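You operate a simulated robot arm through the tools that you are given. There is no shell and no other tool.

You are at the controls of a simulated robot arm. One attempt, no reset.

TASK
Brush paste on the middle of the cream mount, lay the hill card on it and weight it down.
Fine: green weight, till the paste has set; brush in its jar, lid back on. Set down upright: green weight. A coat counts when it lies all over at full strength: go over it till it gets no stronger.

Only the result counts: the job must be done as asked and must still hold three seconds after the hand-in. Knocking over, shifting, dropping, spilling or breaking anything else fails it. A push-on lid holds only when it is set on centred and level and pressed home; a screw cap is set on level and turned clockwise until tight.

THE ROBOT
A 7-joint arm with a two-finger parallel gripper, fixed in place. Base frame: the origin is at the foot of the arm, x ahead of it, y to its left, z up; the work surface is at about z = 0.85. Readings come in m, degrees, newtons and seconds.
With the tool pointing down near the work surface it reaches from about 0.32 to 0.74 m from the base axis. Its first joint turns from -115.0 to 115.0 degrees. Payload 3.91 kg.
The TCP is the grasp point between the finger pads, 0.03 m short of the fingertips. In the tool frame z runs along the fingers and y along their closing line. Largest opening 0.11 m; finger width 0.02, thickness 0.01; the body of the gripper, 0.048 by 0.112 m, starts 0.055 m behind the TCP.
Orientation is that of the tool frame in the base frame, as [roll, pitch, yaw] about the fixed x, y, z axes, in that order (R = Rz(yaw) Ry(pitch) Rx(roll)). With the fingers straight down and closing along the base's y, the tool's x points along the base's -x, its y along +y and its z along -z.

THE INTERFACE
- The arm moves only by the tool arm_command. Its argument "deltas" is one flat list of numbers, 7 for each row, row after row: the turn, a rotation vector about the tool's x, y, z in units of 120 degrees (1.0 is 120 degrees), then the shift along the tool's x, y, z in units of 250 mm (1.0 is 250 mm), then the gripper command, from -1 (shut) to 1 (fully open), values between in proportion. In form: [rx, ry, rz, dx, dy, dz, grip, rx, ry, rz, dx, dy, dz, grip, ...]. A call has 1 to 20 rows; each row is the pose to reach, as a shift and turn from the pose commanded when the call began, along the tool's axes at that moment. A call with a number of a shift or a turn outside -1 to 1 is refused whole. Rows are played at 5 a second. More than 0.05 m and 8.6 degrees between two rows, or a gripper value outside its range, and nothing of the call is played. Where a pose cannot be reached the arm comes as near as it can. A force on the tool above 90 N (or 10 N above the force at the start of the call, whichever is more), or a blocked arm, ends the call early, and 0.2 s more pass. Each finger travels about 0.108 m/s and halts on what it meets, pressing with about 39 N; the grip force reading is that of the motor and also rises with nothing between the fingers. The clock runs only during rows and for 0.2 s after the last one: add rows that repeat a pose to give the fingers time. It gives the time, the measured TCP pose, the force on the tool (base axes), the opening and the grip force at its end, in the units of the frame above (readings bear some noise), with the torque about the TCP (base axes, N m) and any sound that the robot's microphone picked up, and new pictures: "show" is both (left out), scene, wrist or none.
- Cameras (640 x 400 px; columns grow to the right, rows downward): "scene" is fixed at [0.0365, 0.6501, 1.4901]; the picture's right is [-0.83, -0.55, 0.00], its down [-0.19, 0.29, -0.94] and it looks along [0.52, -0.78, -0.34] (base axes); focal length 268 px, centre (320, 200). "wrist" rides on the gripper at [0.072, 0.017, -0.103] in the tool frame; the picture's right is [-0.23, 0.97, 0.00], its down [-0.76, -0.18, -0.62] and it looks along [-0.61, -0.14, 0.78] (tool axes); focal length 222 px, centre (320, 200). There is no depth. A picture from a camera that has moved, and an enlarged one, comes with that camera's place and axes in the base frame and with its lens. The place of the scene camera against the robot may be out by one fixed shift of up to 0.018 m in any direction.
- raise_lower(by): slides the trunk up (or, below 0, down) by that many m; the arm rides with it, the base frame stays. It gives what a move gives, with no picture.
- close_up(camera, box): a new picture of the part [left, top, right, bottom] of that camera's present view, enlarged. It takes no simulated time.
- sign_off(): hands the job in; it is judged then, once.

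Nothing tells you positions but the pictures and the camera data. Unless the task says otherwise, let go and move clear before handing in.

The tools are called after ">>>" as a command line: name --argument value ..., lists and objects as JSON in quotes. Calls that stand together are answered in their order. arm_command: Moves the arm, as the interface text tells. Its arguments: {"type":"object","properties":{"deltas":{"type":"array"},"show":{"type":"string","enum":["both","scene","wrist","none"]}},"required":["deltas"]} The other tools are called the same way: raise_lower (by) slides the trunk up or down; close_up (camera, box) takes an enlarged picture of a part of a camera's view; sign_off () hands the job in.

At the start:

```text
t: 0.0
eef_pos: [0.4769, 0.1379, 1.5145]
ee_rot: [180.0, 0.0, -179.9]
force: [0.2, 0.6, 0.6]
torque: [0.02, 0.02, 0.01]
width: 0.1099
finger_force: 0.1
trunk travel left (down, up): [-0.825, 0.165]
```

scene: 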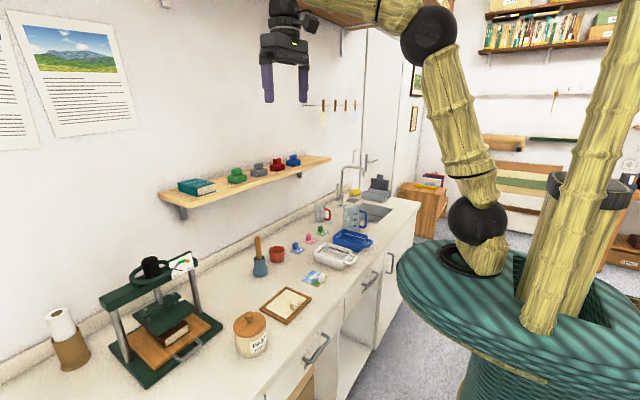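
wrist: 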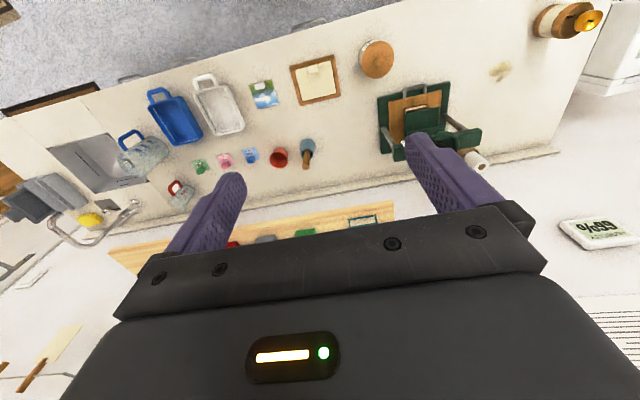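

I see a long counter with a press, paste pot with wooden lid, a framed tray with the cream mount, the hill card, a brush in a jar, small items, trays, and a shelf with coloured weights. I'll look closer before moving.

>>> close_up --camera "scene" --box '[220, 220, 400, 360]'

>>> close_up --camera "scene" --box '[160, 140, 340, 250]'

>>> close_up --camera "wrist" --box '[160, 30, 500, 200]'

>>> close_up --camera "scene" --box '[90, 240, 280, 390]'

```text
2.86 times, centred on (310, 290) of scene
camera zoom: at [0.0365, 0.6501, 1.4901], right [-0.83, -0.55, 0.0], down [-0.19, 0.29, -0.94], along [0.52, -0.78, -0.34], focal length 766 px, centre (349, -57)
```

zoom: 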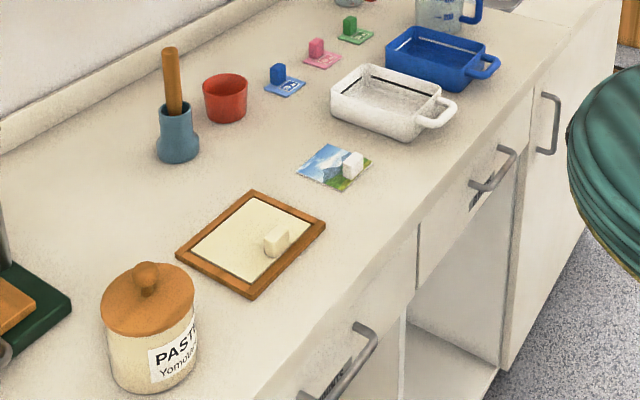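

```text
3.56 times, centred on (250, 195) of scene
camera zoom: at [0.0365, 0.6501, 1.4901], right [-0.83, -0.55, 0.0], down [-0.19, 0.29, -0.94], along [0.52, -0.78, -0.34], focal length 953 px, centre (569, 218)
```

zoom: 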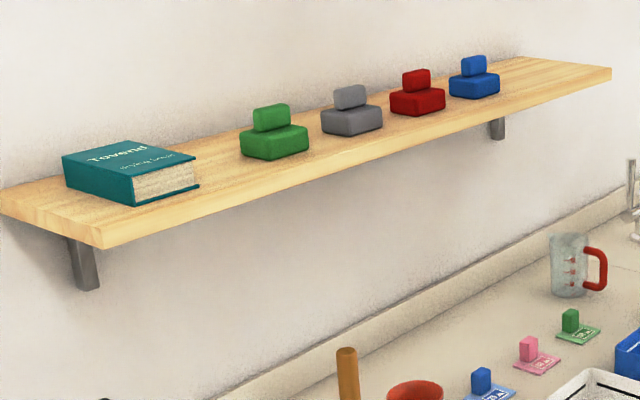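

```text
1.88 times, centred on (330, 115) of wrist
camera zoom: at [0.4037, 0.1555, 1.619], right [0.23, 0.97, 0.0], down [0.76, -0.18, 0.62], along [0.61, -0.14, -0.78], focal length 418 px, centre (301, 360)
```

zoom: 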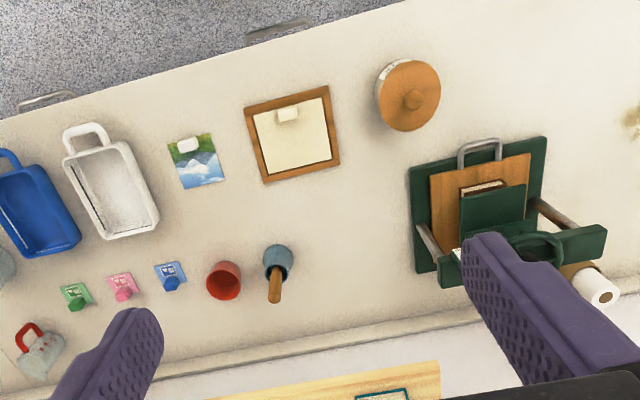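

```text
2.67 times, centred on (185, 315) of scene
camera zoom: at [0.0365, 0.6501, 1.4901], right [-0.83, -0.55, 0.0], down [-0.19, 0.29, -0.94], along [0.52, -0.78, -0.34], focal length 715 px, centre (680, -107)
```

zoom: 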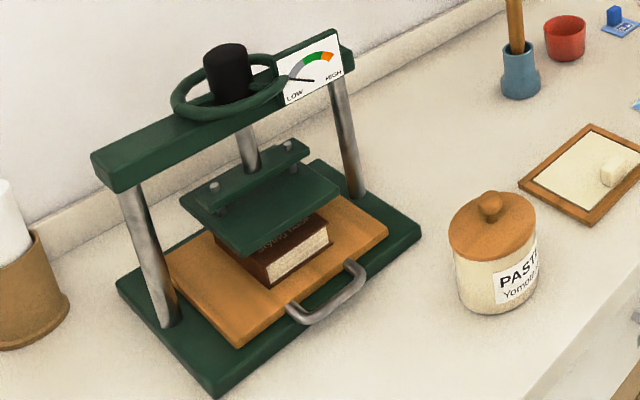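

I'll look at the labels, notices and small tagged items for hints before moving anything.

>>> close_up --camera "scene" --box '[225, 305, 275, 360]'

>>> close_up --camera "scene" --box '[0, 0, 140, 150]'

>>> close_up --camera "scene" --box '[280, 215, 340, 260]'

>>> close_up --camera "scene" --box '[250, 255, 350, 330]'

>>> close_up --camera "wrist" --box '[540, 190, 640, 260]'

>>> close_up --camera "scene" --box '[300, 180, 400, 260]'

```text
7.27 times, centred on (250, 332) of scene
camera zoom: at [0.0365, 0.6501, 1.4901], right [-0.83, -0.55, 0.0], down [-0.19, 0.29, -0.94], along [0.52, -0.78, -0.34], focal length 1949 px, centre (829, -764)
```

zoom: 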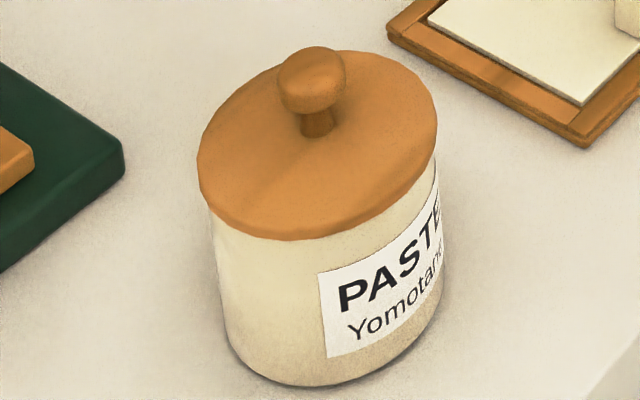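

```text
2.67 times, centred on (70, 75) of scene
camera zoom: at [0.0365, 0.6501, 1.4901], right [-0.83, -0.55, 0.0], down [-0.19, 0.29, -0.94], along [0.52, -0.78, -0.34], focal length 715 px, centre (987, 533)
```

zoom: 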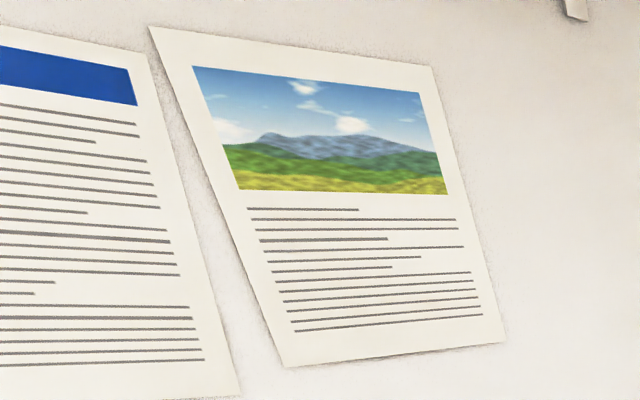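

```text
8.89 times, centred on (310, 238) of scene
camera zoom: at [0.0365, 0.6501, 1.4901], right [-0.83, -0.55, 0.0], down [-0.19, 0.29, -0.94], along [0.52, -0.78, -0.34], focal length 2382 px, centre (409, -133)
```

zoom: 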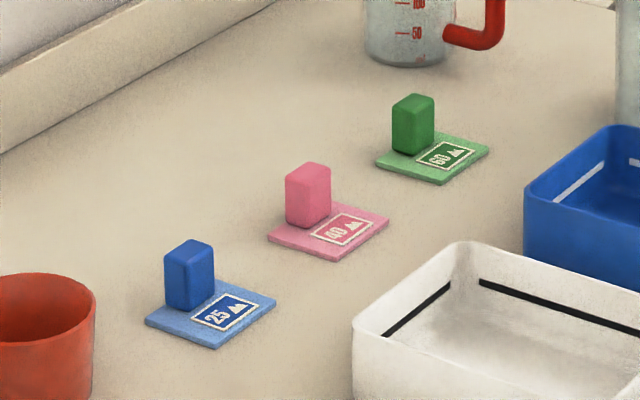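

```text
5.33 times, centred on (300, 292) of scene
camera zoom: at [0.0365, 0.6501, 1.4901], right [-0.83, -0.55, 0.0], down [-0.19, 0.29, -0.94], along [0.52, -0.78, -0.34], focal length 1429 px, centre (427, -293)
```

zoom: 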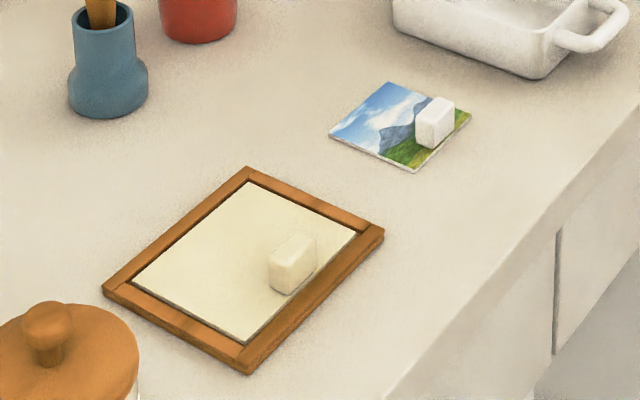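

```text
5.71 times, centred on (590, 225) of wrist
camera zoom: at [0.4037, 0.1555, 1.619], right [0.23, 0.97, 0.0], down [0.76, -0.18, 0.62], along [0.61, -0.14, -0.78], focal length 1269 px, centre (-1223, 57)
```

zoom: 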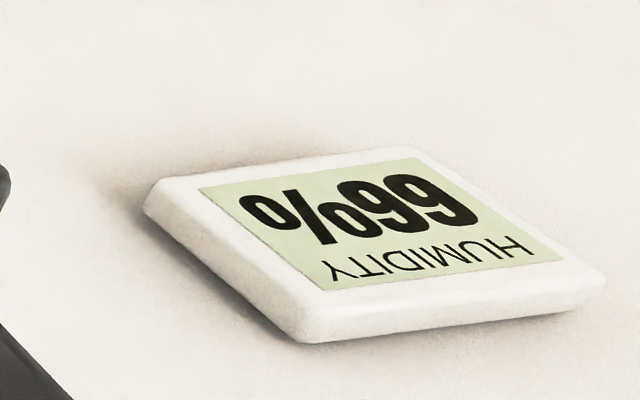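

```text
5.00 times, centred on (350, 220) of scene
camera zoom: at [0.0365, 0.6501, 1.4901], right [-0.83, -0.55, 0.0], down [-0.19, 0.29, -0.94], along [0.52, -0.78, -0.34], focal length 1340 px, centre (170, 100)
```

zoom: 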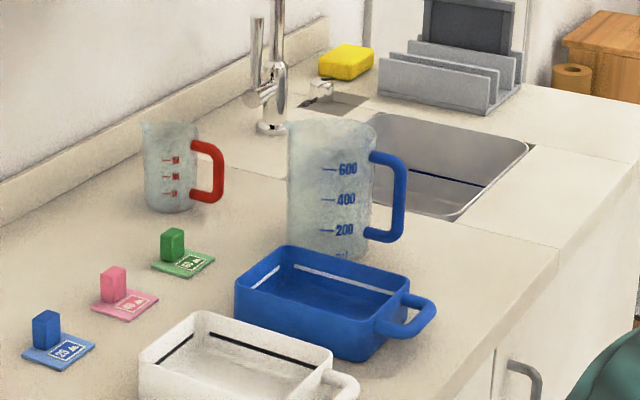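

>>> close_up --camera "scene" --box '[170, 165, 225, 205]'

>>> close_up --camera "scene" --box '[300, 80, 430, 170]'

>>> close_up --camera "scene" --box '[470, 0, 640, 100]'

>>> close_up --camera "scene" --box '[100, 250, 230, 390]'

>>> close_up --camera "scene" --box '[470, 100, 640, 280]'

>>> close_up --camera "wrist" --box '[520, 180, 640, 400]'

>>> close_up --camera "wrist" --box '[0, 240, 140, 400]'

>>> close_up --camera "scene" --box '[380, 170, 480, 240]'

```text
10.00 times, centred on (198, 185) of scene
camera zoom: at [0.0365, 0.6501, 1.4901], right [-0.83, -0.55, 0.0], down [-0.19, 0.29, -0.94], along [0.52, -0.78, -0.34], focal length 2680 px, centre (1545, 350)
```

zoom: 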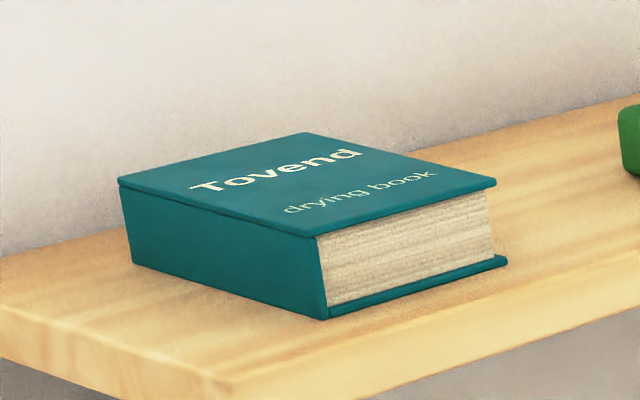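

```text
4.44 times, centred on (365, 125) of scene
camera zoom: at [0.0365, 0.6501, 1.4901], right [-0.83, -0.55, 0.0], down [-0.19, 0.29, -0.94], along [0.52, -0.78, -0.34], focal length 1191 px, centre (120, 533)
```

zoom: 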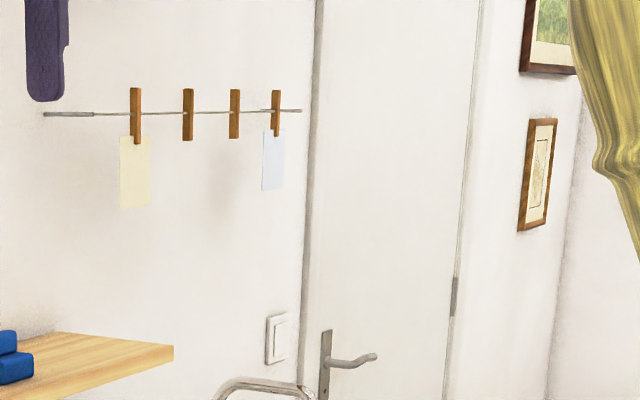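

```text
3.76 times, centred on (555, 50) of scene
camera zoom: at [0.0365, 0.6501, 1.4901], right [-0.83, -0.55, 0.0], down [-0.19, 0.29, -0.94], along [0.52, -0.78, -0.34], focal length 1009 px, centre (-565, 765)
```

zoom: 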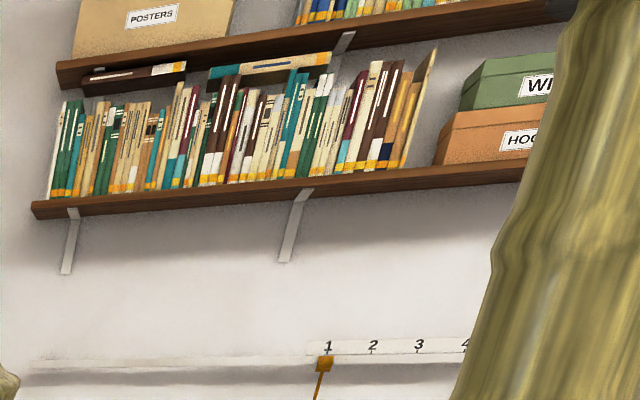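

```text
2.86 times, centred on (165, 320) of scene
camera zoom: at [0.0365, 0.6501, 1.4901], right [-0.83, -0.55, 0.0], down [-0.19, 0.29, -0.94], along [0.52, -0.78, -0.34], focal length 766 px, centre (763, -143)
```

zoom: 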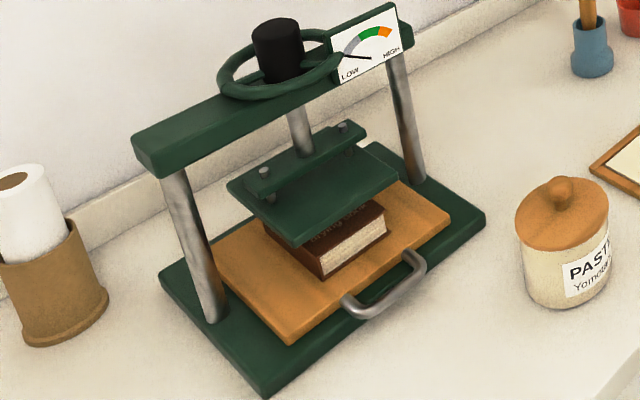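

```text
2.22 times, centred on (555, 190) of scene
camera zoom: at [0.0365, 0.6501, 1.4901], right [-0.83, -0.55, 0.0], down [-0.19, 0.29, -0.94], along [0.52, -0.78, -0.34], focal length 596 px, centre (-202, 222)
```

zoom: 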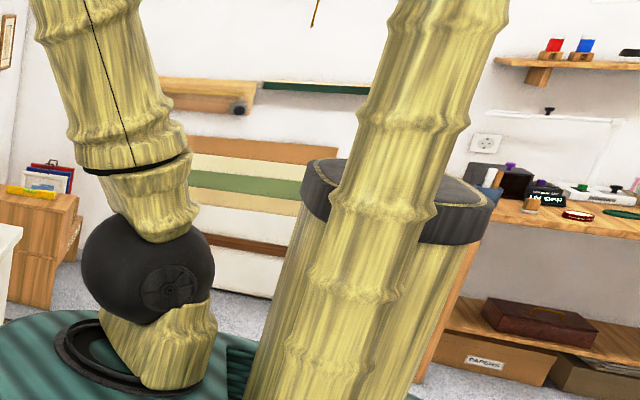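

```text
1.82 times, centred on (580, 290) of wrist
camera zoom: at [0.4037, 0.1555, 1.619], right [0.23, 0.97, 0.0], down [0.76, -0.18, 0.62], along [0.61, -0.14, -0.78], focal length 404 px, centre (-153, 36)
```

zoom: 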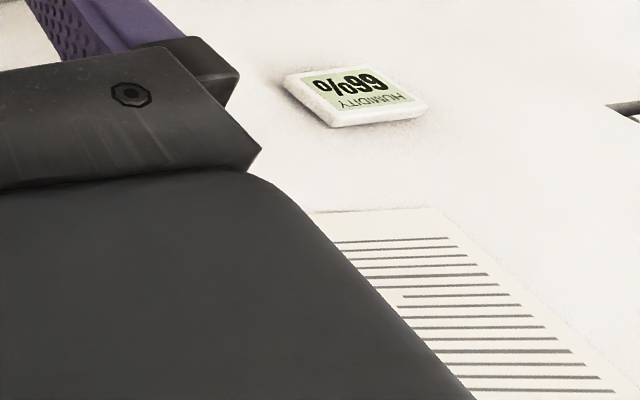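

```text
2.50 times, centred on (70, 320) of wrist
camera zoom: at [0.4037, 0.1555, 1.619], right [0.23, 0.97, 0.0], down [0.76, -0.18, 0.62], along [0.61, -0.14, -0.78], focal length 555 px, centre (945, -100)
```

zoom: 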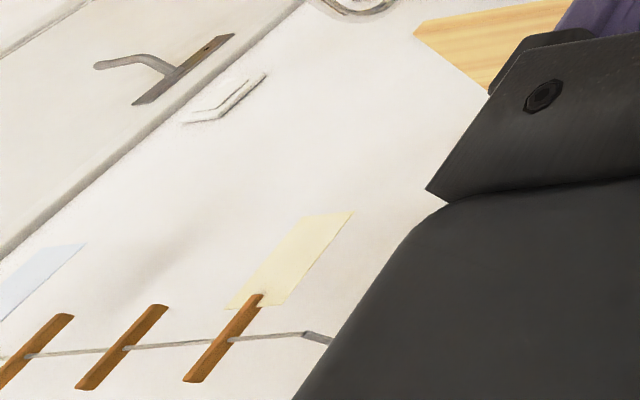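

```text
5.71 times, centred on (430, 205) of scene
camera zoom: at [0.0365, 0.6501, 1.4901], right [-0.83, -0.55, 0.0], down [-0.19, 0.29, -0.94], along [0.52, -0.78, -0.34], focal length 1531 px, centre (-309, 171)
```

zoom: 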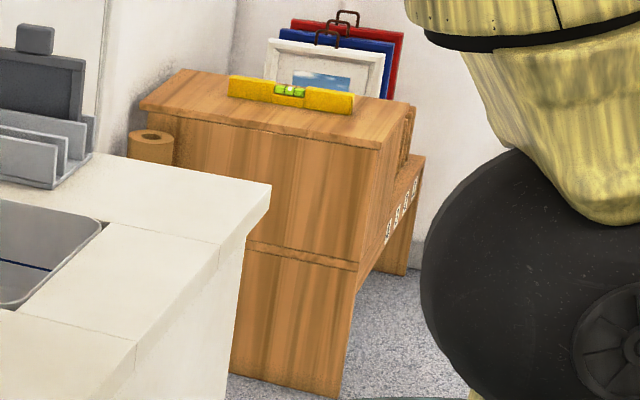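

Humidity gauge reads 66 %; the label side of the paste pot faces the robot. I'll lower the trunk part-way and look from nearer.

>>> raise_lower --by -0.3

```text
t: 3.0
eef_pos: [0.4776, 0.1379, 1.2146]
ee_rot: [-180.0, 0.0, -179.9]
force: [1.3, 0.3, 0.4]
torque: [-0.02, 0.04, 0.02]
width: 0.1102
finger_force: 0.0
trunk travel left (down, up): [-0.525, 0.465]
```

>>> arm_command --deltas '[0, 0, 0, 0.1, 0.13, 0, 1, 0, 0, 0, 0.2, 0.26, 0, 1, 0, 0, 0, 0.3, 0.39, 0, 1, 0, 0, 0, 0.4, 0.52, 0, 1]'

```text
t: 4.0
eef_pos: [0.3788, 0.2691, 1.2141]
ee_rot: [180.0, -0.1, -179.9]
force: [1.2, -0.4, 0.4]
torque: [-0.02, -0.04, -0.01]
width: 0.1099
finger_force: 0.1
trunk travel left (down, up): [-0.525, 0.465]
camera wrist: at [0.3059, 0.2867, 1.3182], right [0.23, 0.97, 0.0], down [0.76, -0.18, 0.62], along [0.61, -0.14, -0.78], focal length 222 px, centre (320, 200)
```

scene: 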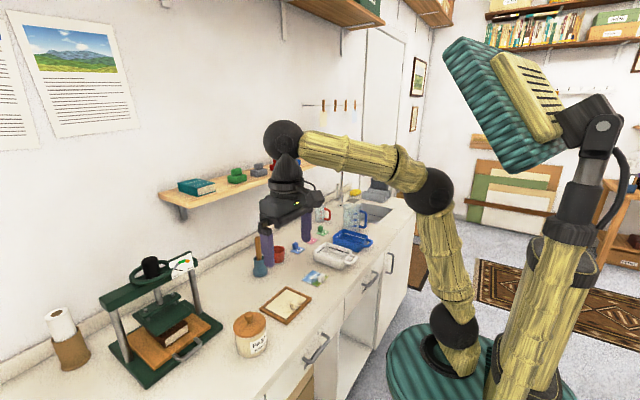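
wrist: 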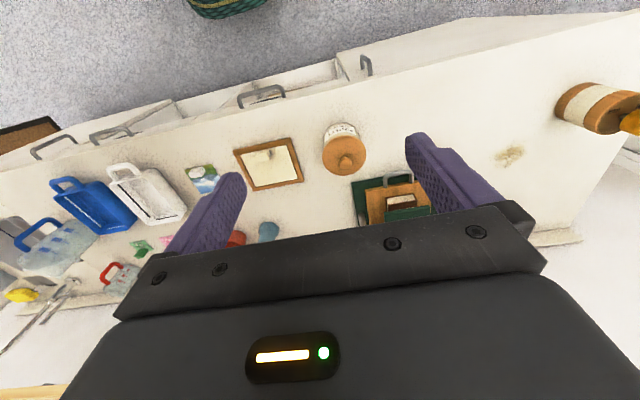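

>>> close_up --camera "wrist" --box '[310, 110, 380, 180]'

>>> close_up --camera "wrist" --box '[170, 120, 320, 200]'

```text
5.71 times, centred on (345, 145) of wrist
camera zoom: at [0.3059, 0.2867, 1.3182], right [0.23, 0.97, 0.0], down [0.76, -0.18, 0.62], along [0.61, -0.14, -0.78], focal length 1269 px, centre (177, 514)
```

zoom: 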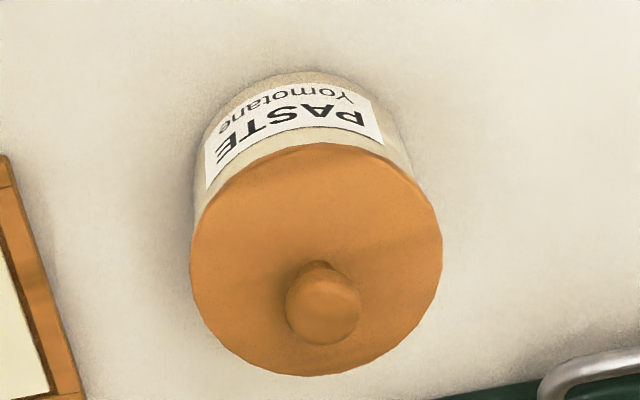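

```text
4.27 times, centred on (245, 160) of wrist
camera zoom: at [0.3059, 0.2867, 1.3182], right [0.23, 0.97, 0.0], down [0.76, -0.18, 0.62], along [0.61, -0.14, -0.78], focal length 948 px, centre (640, 371)
```

zoom: 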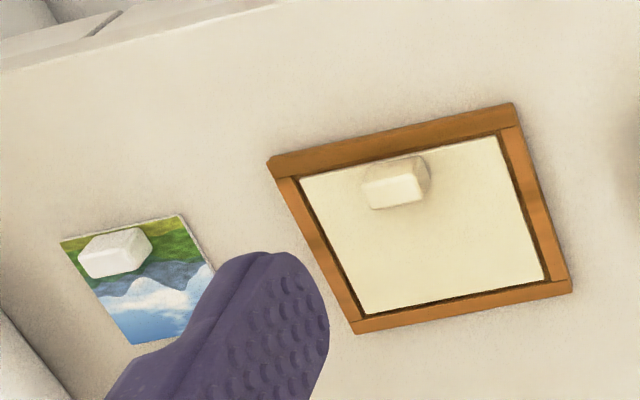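

The label says "PASTE Yomotane" only. Mount window looks to be about x 0.494–0.586, y 0.054–0.165; the hill card about 0.075 square at (0.54, −0.06). I'll go lower for a better measurement.

>>> raise_lower --by -0.15

>>> arm_command --deltas '[0, 0, 0, -0.03, -0.16, 0, 1, 0, 0, 0, -0.06, -0.32, 0, 1, 0, 0, 0, -0.09, -0.48, 0, 1, 0, 0, 0, -0.12, -0.62, 0, 1, 0, 0, 0, -0.12, -0.62, 0, 1]'

>>> close_up --camera "wrist" --box '[220, 80, 420, 220]'

```text
t: 5.8
eef_pos: [0.3797, 0.2677, 1.0633]
ee_rot: [-180.0, -0.1, -180.0]
force: [0.0, -0.1, 0.2]
torque: [0.0, -0.01, -0.01]
width: 0.1101
finger_force: 0.1
trunk travel left (down, up): [-0.375, 0.615]
```

```text
t: 7.0
eef_pos: [0.4097, 0.1143, 1.063]
ee_rot: [-179.9, -0.1, -179.9]
force: [0.1, -0.2, 0.9]
torque: [-0.03, 0.01, -0.02]
width: 0.1099
finger_force: 0.1
trunk travel left (down, up): [-0.375, 0.615]
camera wrist: at [0.3358, 0.1321, 1.1677], right [0.23, 0.97, 0.0], down [0.76, -0.18, 0.62], along [0.61, -0.14, -0.78], focal length 222 px, centre (320, 200)
```

scene: 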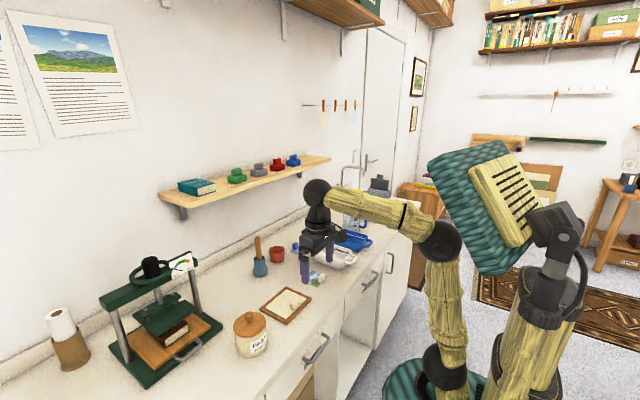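
wrist: 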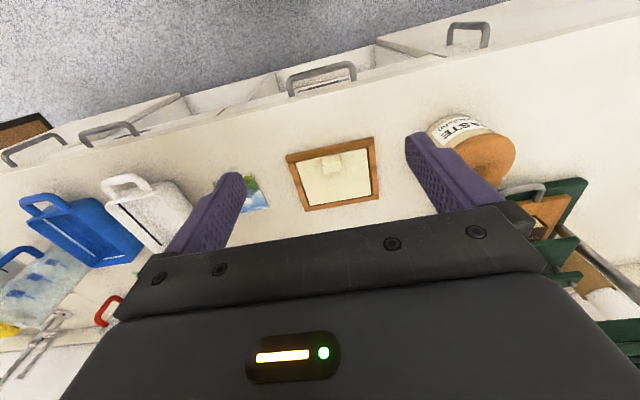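

```text
2.86 times, centred on (320, 150) of wrist
camera zoom: at [0.3358, 0.1321, 1.1677], right [0.23, 0.97, 0.0], down [0.76, -0.18, 0.62], along [0.61, -0.14, -0.78], focal length 635 px, centre (320, 343)
```

zoom: 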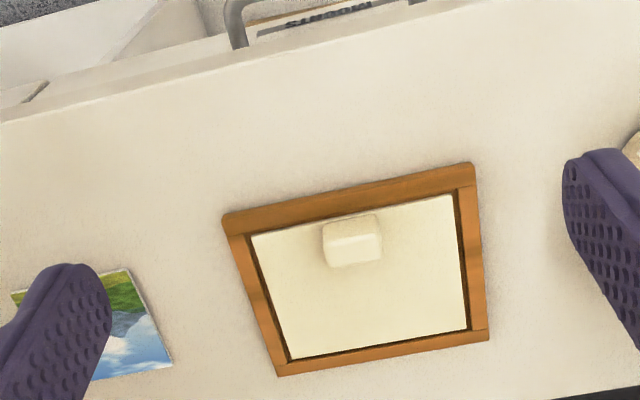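

>>> arm_command --deltas '[0, 0, 0, 0, -0.17, 0, 1, 0, 0, 0, 0, -0.34, 0, 1, 0, 0, 0, 0, -0.51, 0, 1, 0, 0, 0, 0, -0.68, 0, 1, 0, 0, 0, 0, -0.68, 0, 1]' --show "wrist"

>>> close_up --camera "wrist" --box '[220, 80, 420, 220]'

```text
t: 8.2
eef_pos: [0.4105, -0.0561, 1.0639]
ee_rot: [-180.0, -0.1, -179.9]
force: [0.3, 0.5, -0.3]
torque: [0.03, -0.01, 0.01]
width: 0.11
finger_force: 0.0
trunk travel left (down, up): [-0.375, 0.615]
camera wrist: at [0.3367, -0.0381, 1.1686], right [0.23, 0.97, 0.0], down [0.76, -0.18, 0.62], along [0.61, -0.14, -0.78], focal length 222 px, centre (320, 200)
```

wrist: 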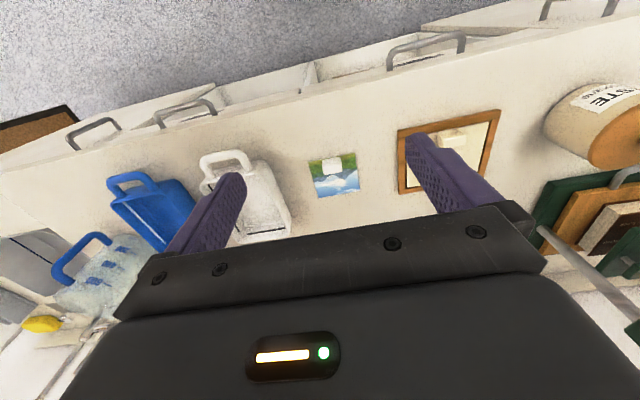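

```text
2.86 times, centred on (320, 150) of wrist
camera zoom: at [0.3367, -0.0381, 1.1686], right [0.23, 0.97, 0.0], down [0.76, -0.18, 0.62], along [0.61, -0.14, -0.78], focal length 635 px, centre (320, 343)
```

zoom: 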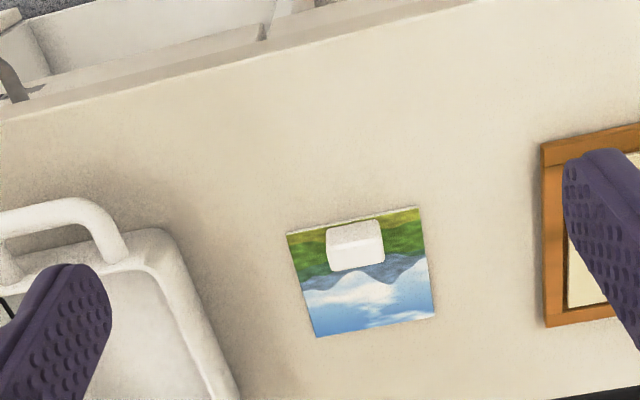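

>>> arm_command --deltas '[0, 0, 0, -0.03, 0.16, 0.06, 1, 0, 0, 0, -0.06, 0.32, 0.12, 1, 0, 0, 0, -0.09, 0.48, 0.18, 1, 0, 0, 0, -0.12, 0.62, 0.24, 1, 0, 0, 0, -0.12, 0.62, 0.24, 1]' --show "wrist"

>>> close_up --camera "wrist" --box '[250, 90, 410, 200]'

```text
t: 9.3
eef_pos: [0.4412, 0.0998, 1.0046]
ee_rot: [179.9, 0.0, -179.8]
force: [-0.6, 0.9, 0.3]
torque: [-0.01, 0.0, -0.01]
width: 0.11
finger_force: 0.2
trunk travel left (down, up): [-0.375, 0.615]
camera wrist: at [0.3681, 0.1176, 1.1085], right [0.23, 0.97, 0.0], down [0.76, -0.18, 0.62], along [0.61, -0.14, -0.78], focal length 222 px, centre (320, 200)
```

wrist: 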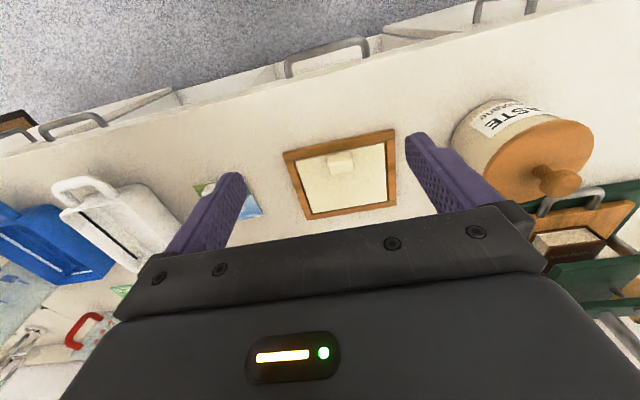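

```text
3.64 times, centred on (330, 145) of wrist
camera zoom: at [0.3681, 0.1176, 1.1085], right [0.23, 0.97, 0.0], down [0.76, -0.18, 0.62], along [0.61, -0.14, -0.78], focal length 808 px, centre (284, 400)
```

zoom: 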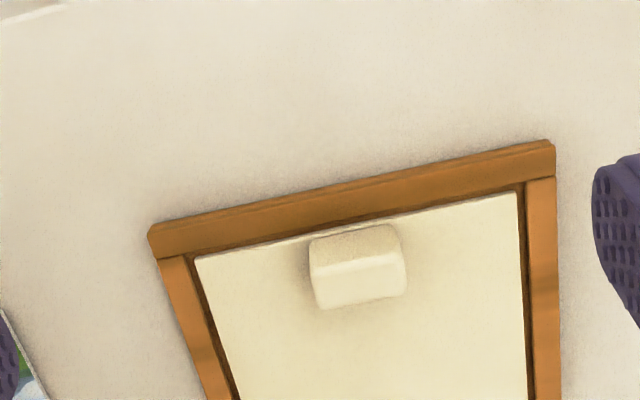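

>>> close_up --camera "wrist" --box '[280, 120, 400, 225]'

>>> close_up --camera "wrist" --box '[300, 180, 400, 230]'

>>> close_up --camera "scene" --box '[255, 280, 320, 330]'

```text
3.81 times, centred on (340, 172) of wrist
camera zoom: at [0.3681, 0.1176, 1.1085], right [0.23, 0.97, 0.0], down [0.76, -0.18, 0.62], along [0.61, -0.14, -0.78], focal length 846 px, centre (244, 305)
```

zoom: 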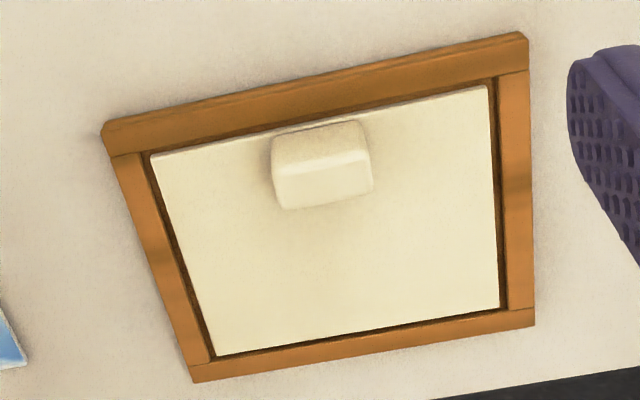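

```text
6.40 times, centred on (350, 205) of wrist
camera zoom: at [0.3681, 0.1176, 1.1085], right [0.23, 0.97, 0.0], down [0.76, -0.18, 0.62], along [0.61, -0.14, -0.78], focal length 1422 px, centre (128, 168)
```

zoom: 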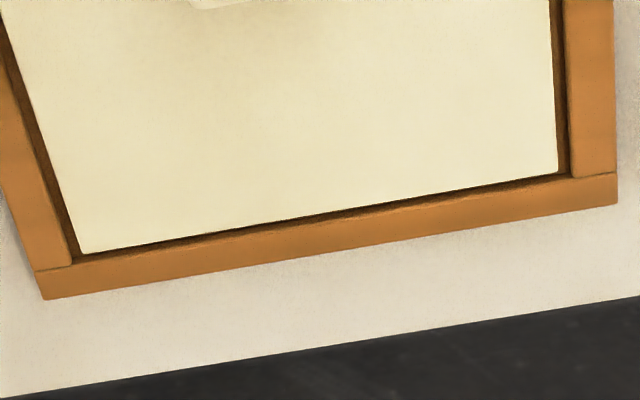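

```text
8.00 times, centred on (288, 305) of scene
camera zoom: at [0.0365, 0.6501, 1.4901], right [-0.83, -0.55, 0.0], down [-0.19, 0.29, -0.94], along [0.52, -0.78, -0.34], focal length 2144 px, centre (580, -640)
```

zoom: 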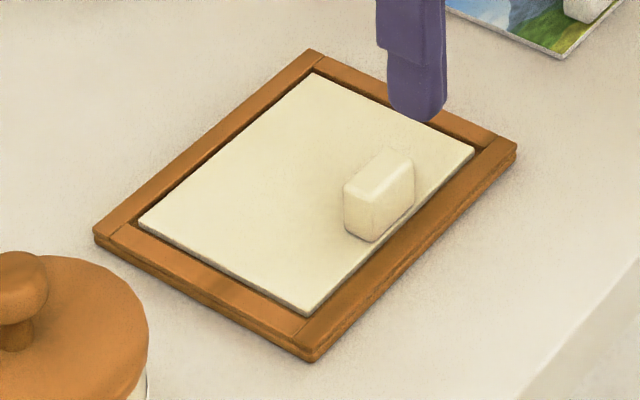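

The mount sits in a rimmed board (x 0.495–0.586, y 0.055–0.166) and has its grip block at the near edge. Next I go over the paste pot's knob, about (0.518, 0.287, 0.953).

>>> arm_command --deltas '[0, 0, 0, -0.06, 0.15, -0.06, 1, 0, 0, 0, -0.12, 0.3, -0.12, 1, 0, 0, 0, -0.18, 0.45, -0.2, 1, 0, 0, 0, -0.25, 0.6, -0.22, 1, 0, 0, 0, -0.308, 0.748, -0.22, 1, 0, 0, 0, -0.308, 0.748, -0.22, 1]'

>>> close_up --camera "wrist" --box '[240, 80, 400, 220]'

```text
t: 10.8
eef_pos: [0.4966, 0.2595, 1.0577]
ee_rot: [179.9, 0.1, -179.9]
force: [-0.2, -0.5, -0.1]
torque: [0.06, 0.0, 0.0]
width: 0.1099
finger_force: 0.0
out of reach, approached as far as the arm can: row 5, 6
trunk travel left (down, up): [-0.375, 0.615]
camera wrist: at [0.4222, 0.2779, 1.1625], right [0.23, 0.97, 0.0], down [0.76, -0.18, 0.62], along [0.61, -0.14, -0.78], focal length 222 px, centre (320, 200)
```

scene: 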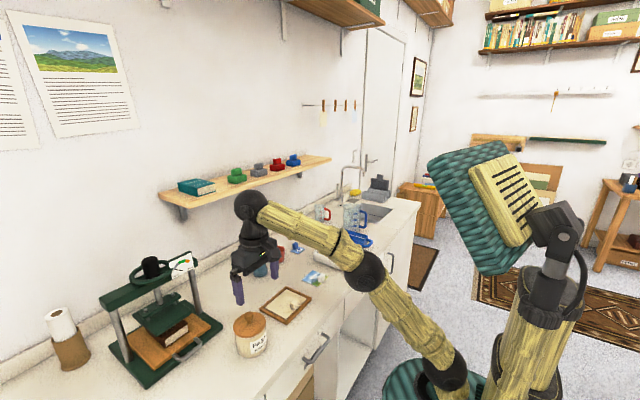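
wrist: 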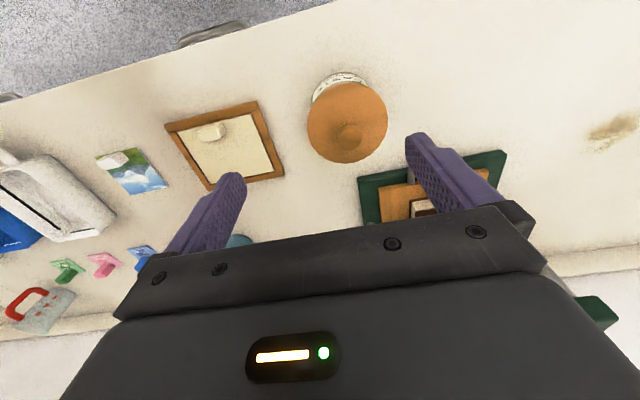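

```text
2.86 times, centred on (320, 150) of wrist
camera zoom: at [0.4222, 0.2779, 1.1625], right [0.23, 0.97, 0.0], down [0.76, -0.18, 0.62], along [0.61, -0.14, -0.78], focal length 635 px, centre (320, 343)
```

zoom: 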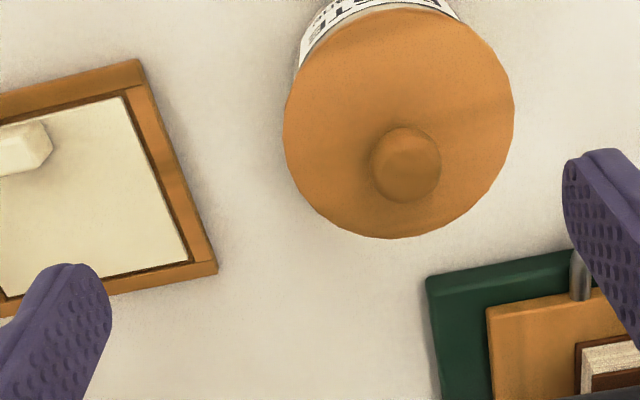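

The arm is too low-shouldered to reach there; I'll raise the trunk and lower the arm instead.

>>> raise_lower --by 0.2

>>> arm_command --deltas '[0, 0, 0, 0, 0, 0, 1, 0, 0, 0, 0, 0, 0, 1]' --show "none"

```text
t: 12.9
eef_pos: [0.4956, 0.2602, 1.2574]
ee_rot: [-180.0, 0.2, -179.9]
force: [-0.6, -0.3, -0.3]
torque: [0.0, 0.02, 0.01]
width: 0.11
finger_force: 0.1
trunk travel left (down, up): [-0.575, 0.415]
```

```text
t: 13.5
eef_pos: [0.496, 0.2614, 1.2578]
ee_rot: [180.0, 0.1, -179.9]
force: [0.4, -0.4, 0.1]
torque: [0.0, 0.01, 0.0]
width: 0.1099
finger_force: 0.0
trunk travel left (down, up): [-0.575, 0.415]
```

>>> arm_command --deltas '[0, 0, 0, -0.02, 0.025, 0.16, 1, 0, 0, 0, -0.04, 0.05, 0.32, 1, 0, 0, 0, -0.06, 0.075, 0.48, 1, 0, 0, 0, -0.08, 0.1, 0.64, 1, 0, 0, 0, -0.082, 0.1, 0.79, 1, 0, 0, 0, -0.082, 0.1, 0.79, 1]'

>>> close_up --camera "wrist" --box '[240, 80, 400, 220]'

```text
t: 14.9
eef_pos: [0.517, 0.2858, 1.0621]
ee_rot: [-180.0, 0.1, -179.9]
force: [0.5, -0.4, 1.0]
torque: [-0.03, 0.0, -0.01]
width: 0.1099
finger_force: 0.0
trunk travel left (down, up): [-0.575, 0.415]
camera wrist: at [0.4438, 0.3038, 1.1659], right [0.23, 0.97, 0.0], down [0.76, -0.18, 0.62], along [0.61, -0.14, -0.78], focal length 222 px, centre (320, 200)
```

scene: 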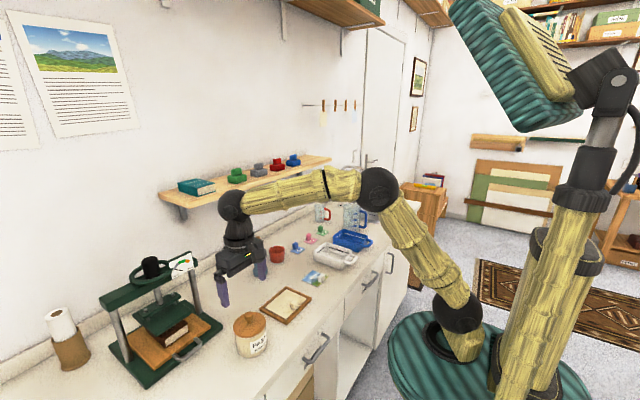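
wrist: 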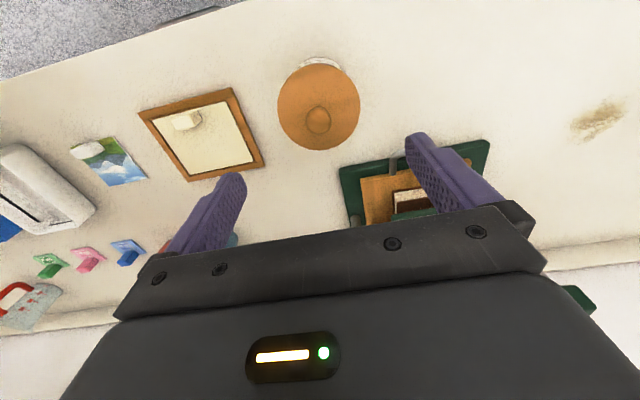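

```text
2.86 times, centred on (320, 150) of wrist
camera zoom: at [0.4438, 0.3038, 1.1659], right [0.23, 0.97, 0.0], down [0.76, -0.18, 0.62], along [0.61, -0.14, -0.78], focal length 635 px, centre (320, 343)
```

zoom: 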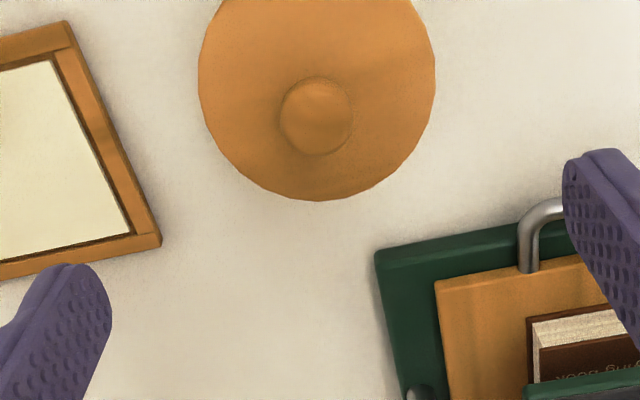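

>>> arm_command --deltas '[0, 0, 0, 0.006, 0, 0.13, 1, 0, 0, 0, 0.006, 0, 0.26, 1, 0, 0, 0, 0.006, 0, 0.396, 1, 0, 0, 0, 0.006, 0, 0.396, 1]'

>>> close_up --camera "wrist" --box '[220, 100, 420, 240]'

>>> close_up --camera "scene" --box '[200, 250, 300, 360]'

```text
t: 15.9
eef_pos: [0.5147, 0.2877, 0.9621]
ee_rot: [179.9, 0.0, -179.9]
force: [1.3, 0.0, 0.0]
torque: [0.0, 0.0, 0.04]
width: 0.1098
finger_force: 0.1
trunk travel left (down, up): [-0.575, 0.415]
camera wrist: at [0.4416, 0.3048, 1.0659], right [0.23, 0.97, 0.0], down [0.76, -0.18, 0.62], along [0.61, -0.14, -0.78], focal length 222 px, centre (320, 200)
```

scene: 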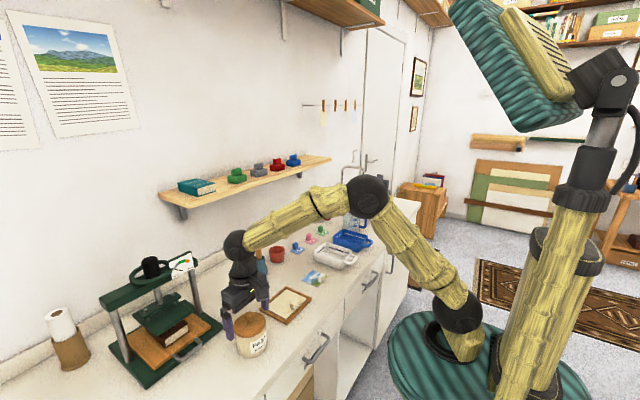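
wrist: 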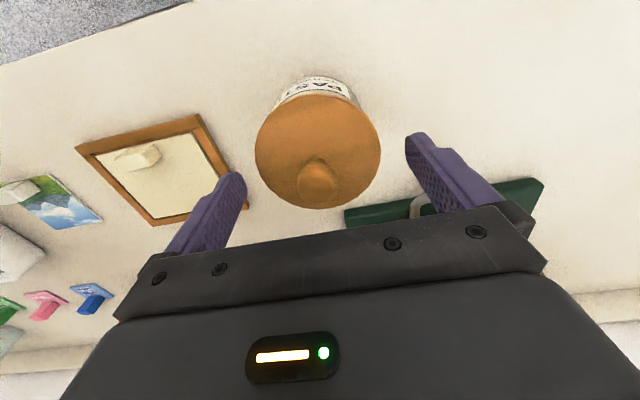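

```text
2.86 times, centred on (320, 170) of wrist
camera zoom: at [0.4416, 0.3048, 1.0659], right [0.23, 0.97, 0.0], down [0.76, -0.18, 0.62], along [0.61, -0.14, -0.78], focal length 635 px, centre (320, 286)
```

zoom: 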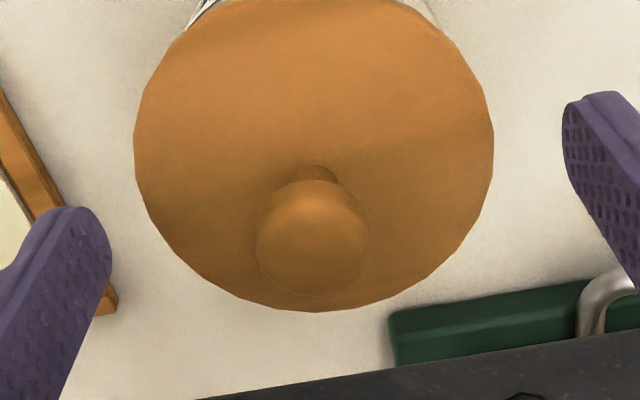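

```text
3.64 times, centred on (250, 305) of scene
camera zoom: at [0.0365, 0.6501, 1.4901], right [-0.83, -0.55, 0.0], down [-0.19, 0.29, -0.94], along [0.52, -0.78, -0.34], focal length 974 px, centre (574, -182)
```

zoom: 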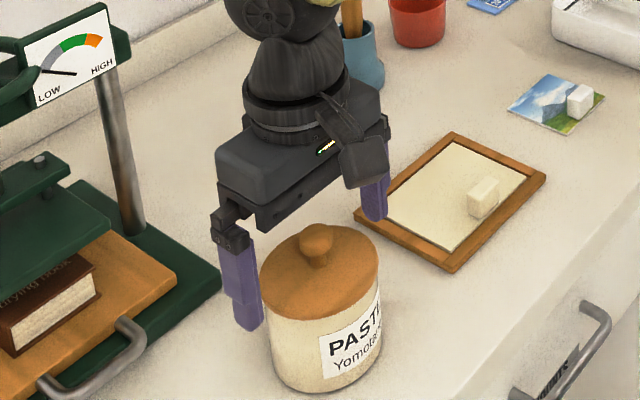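

>>> arm_command --deltas '[0, 0, 0, -0.008, -0.006, -0.008, 1, 0, 0, 0, -0.008, -0.006, -0.008, 0, 0, 0, 0, -0.008, -0.006, -0.008, -1, 0, 0, 0, -0.008, -0.006, -0.008, -1, 0, 0, 0, -0.008, -0.006, -0.008, -1]' --show "wrist"

>>> close_up --camera "scene" --box '[200, 250, 300, 360]'

```text
t: 17.1
eef_pos: [0.5178, 0.2853, 0.9644]
ee_rot: [179.9, 0.2, -179.9]
force: [0.9, 3.0, 9.1]
torque: [0.07, -0.02, -0.06]
width: 0.0216
finger_force: 39.2
trunk travel left (down, up): [-0.575, 0.415]
camera wrist: at [0.4433, 0.3032, 1.0688], right [0.23, 0.97, 0.0], down [0.76, -0.18, 0.63], along [0.61, -0.14, -0.78], focal length 222 px, centre (320, 200)
```

wrist: 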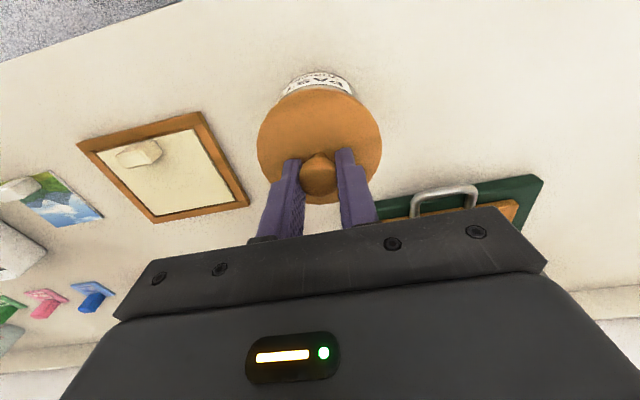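

```text
3.64 times, centred on (250, 305) of scene
camera zoom: at [0.0365, 0.6501, 1.4901], right [-0.83, -0.55, 0.0], down [-0.19, 0.29, -0.94], along [0.52, -0.78, -0.34], focal length 974 px, centre (574, -182)
```

zoom: 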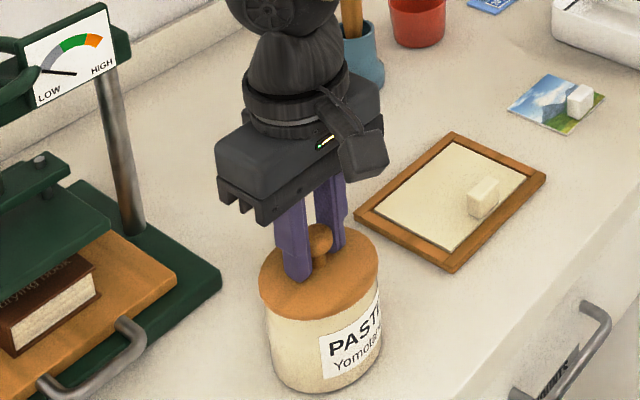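

>>> arm_command --deltas '[0, 0, 0, 0, 0, -0.02, -1, 0, 0, 0, 0, 0, -0.04, -1, 0, 0, 0, 0, 0, -0.06, -1, 0, 0, 0, 0, 0, -0.08, -1, 0, 0, 0, 0, 0, -0.1, -1]' --show "scene"

>>> close_up --camera "scene" --box '[200, 250, 300, 360]'

```text
t: 18.3
eef_pos: [0.5177, 0.2855, 0.9889]
ee_rot: [180.0, 0.0, -179.9]
force: [0.2, 0.1, -0.8]
torque: [0.04, -0.06, 0.02]
width: 0.0204
finger_force: 38.9
trunk travel left (down, up): [-0.575, 0.415]
heard: snap
```

scene: 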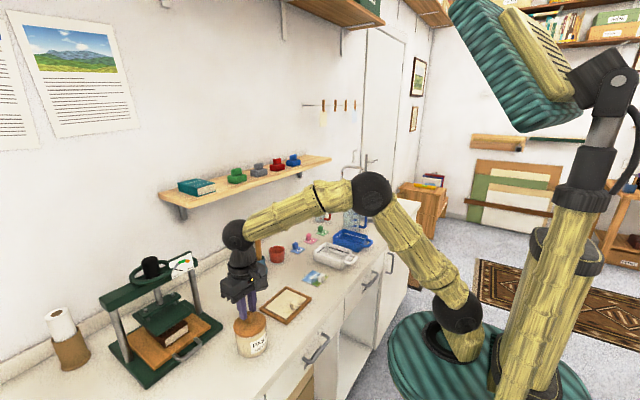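

```text
3.64 times, centred on (250, 305) of scene
camera zoom: at [0.0365, 0.6501, 1.4901], right [-0.83, -0.55, 0.0], down [-0.19, 0.29, -0.94], along [0.52, -0.78, -0.34], focal length 974 px, centre (574, -182)
```

zoom: 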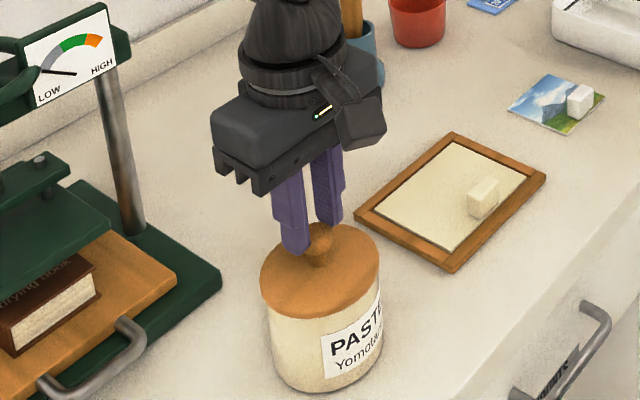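

>>> close_up --camera "scene" --box '[228, 300, 278, 360]'

>>> close_up --camera "wrist" --box '[240, 60, 400, 220]'

```text
6.67 times, centred on (253, 330) of scene
camera zoom: at [0.0365, 0.6501, 1.4901], right [-0.83, -0.55, 0.0], down [-0.19, 0.29, -0.94], along [0.52, -0.78, -0.34], focal length 1787 px, centre (767, -667)
```

zoom: 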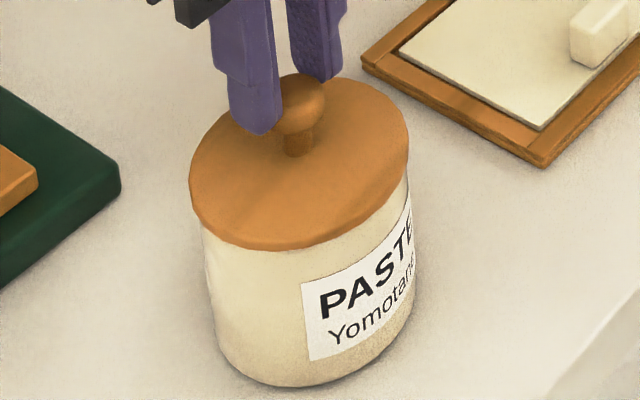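

```text
2.50 times, centred on (320, 140) of wrist
camera zoom: at [0.4433, 0.303, 1.0926], right [0.23, 0.97, 0.0], down [0.76, -0.18, 0.62], along [0.61, -0.14, -0.78], focal length 555 px, centre (320, 350)
```

zoom: 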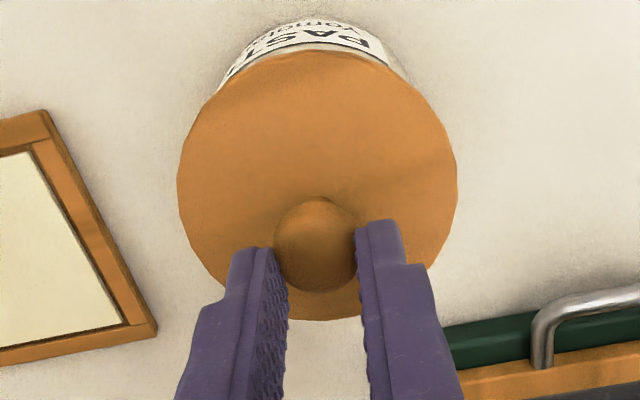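

>>> close_up --camera "scene" --box '[225, 305, 275, 360]'

```text
7.27 times, centred on (250, 332) of scene
camera zoom: at [0.0365, 0.6501, 1.4901], right [-0.83, -0.55, 0.0], down [-0.19, 0.29, -0.94], along [0.52, -0.78, -0.34], focal length 1949 px, centre (829, -764)
```

zoom: 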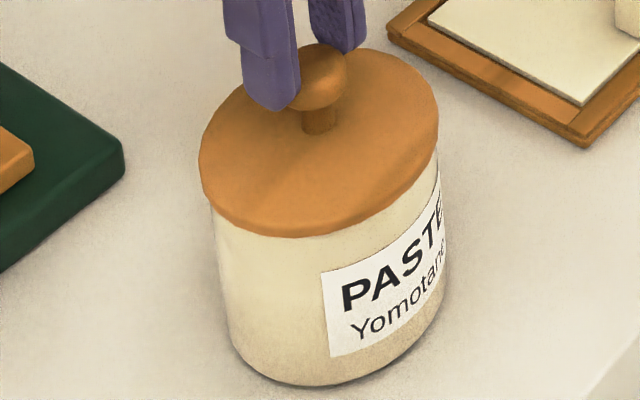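

A snap was heard: the lid seems loosened but the fingers slid up the knob. I'll re-grip lower and lift again.

>>> arm_command --deltas '[0, 0, 0, 0, 0, 0, -0.4, 0, 0, 0, 0, 0, 0, -0.4, 0, 0, 0, 0, 0, 0.05, -0.4, 0, 0, 0, 0, 0, 0.1, -0.4, 0, 0, 0, 0, 0, 0.1, -1, 0, 0, 0, 0, 0, 0.1, -1, 0, 0, 0, 0, 0, 0.1, -1]' --show "wrist"

>>> close_up --camera "scene" --box '[225, 305, 275, 360]'

```text
t: 19.9
eef_pos: [0.5177, 0.2829, 0.9641]
ee_rot: [179.9, 0.3, -179.9]
force: [2.6, -1.3, 12.8]
torque: [-0.02, -0.01, 0.01]
width: 0.0219
finger_force: 39.9
trunk travel left (down, up): [-0.575, 0.415]
heard: snap
camera wrist: at [0.4434, 0.3026, 1.0687], right [0.23, 0.97, 0.0], down [0.76, -0.18, 0.63], along [0.61, -0.14, -0.78], focal length 222 px, centre (320, 200)
```

wrist: 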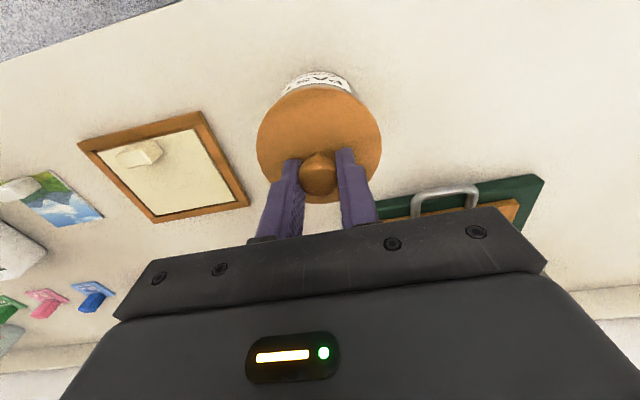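

```text
7.27 times, centred on (250, 332) of scene
camera zoom: at [0.0365, 0.6501, 1.4901], right [-0.83, -0.55, 0.0], down [-0.19, 0.29, -0.94], along [0.52, -0.78, -0.34], focal length 1949 px, centre (829, -764)
```

zoom: 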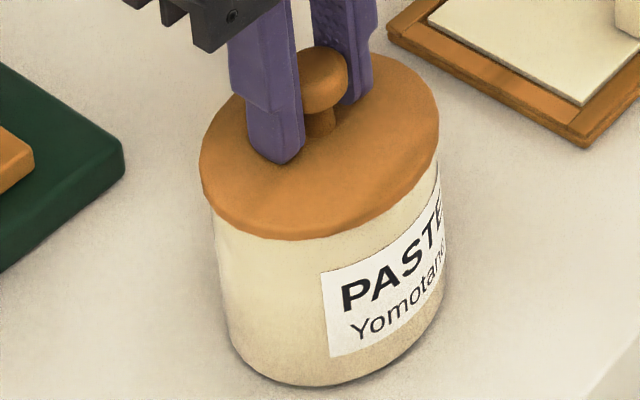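

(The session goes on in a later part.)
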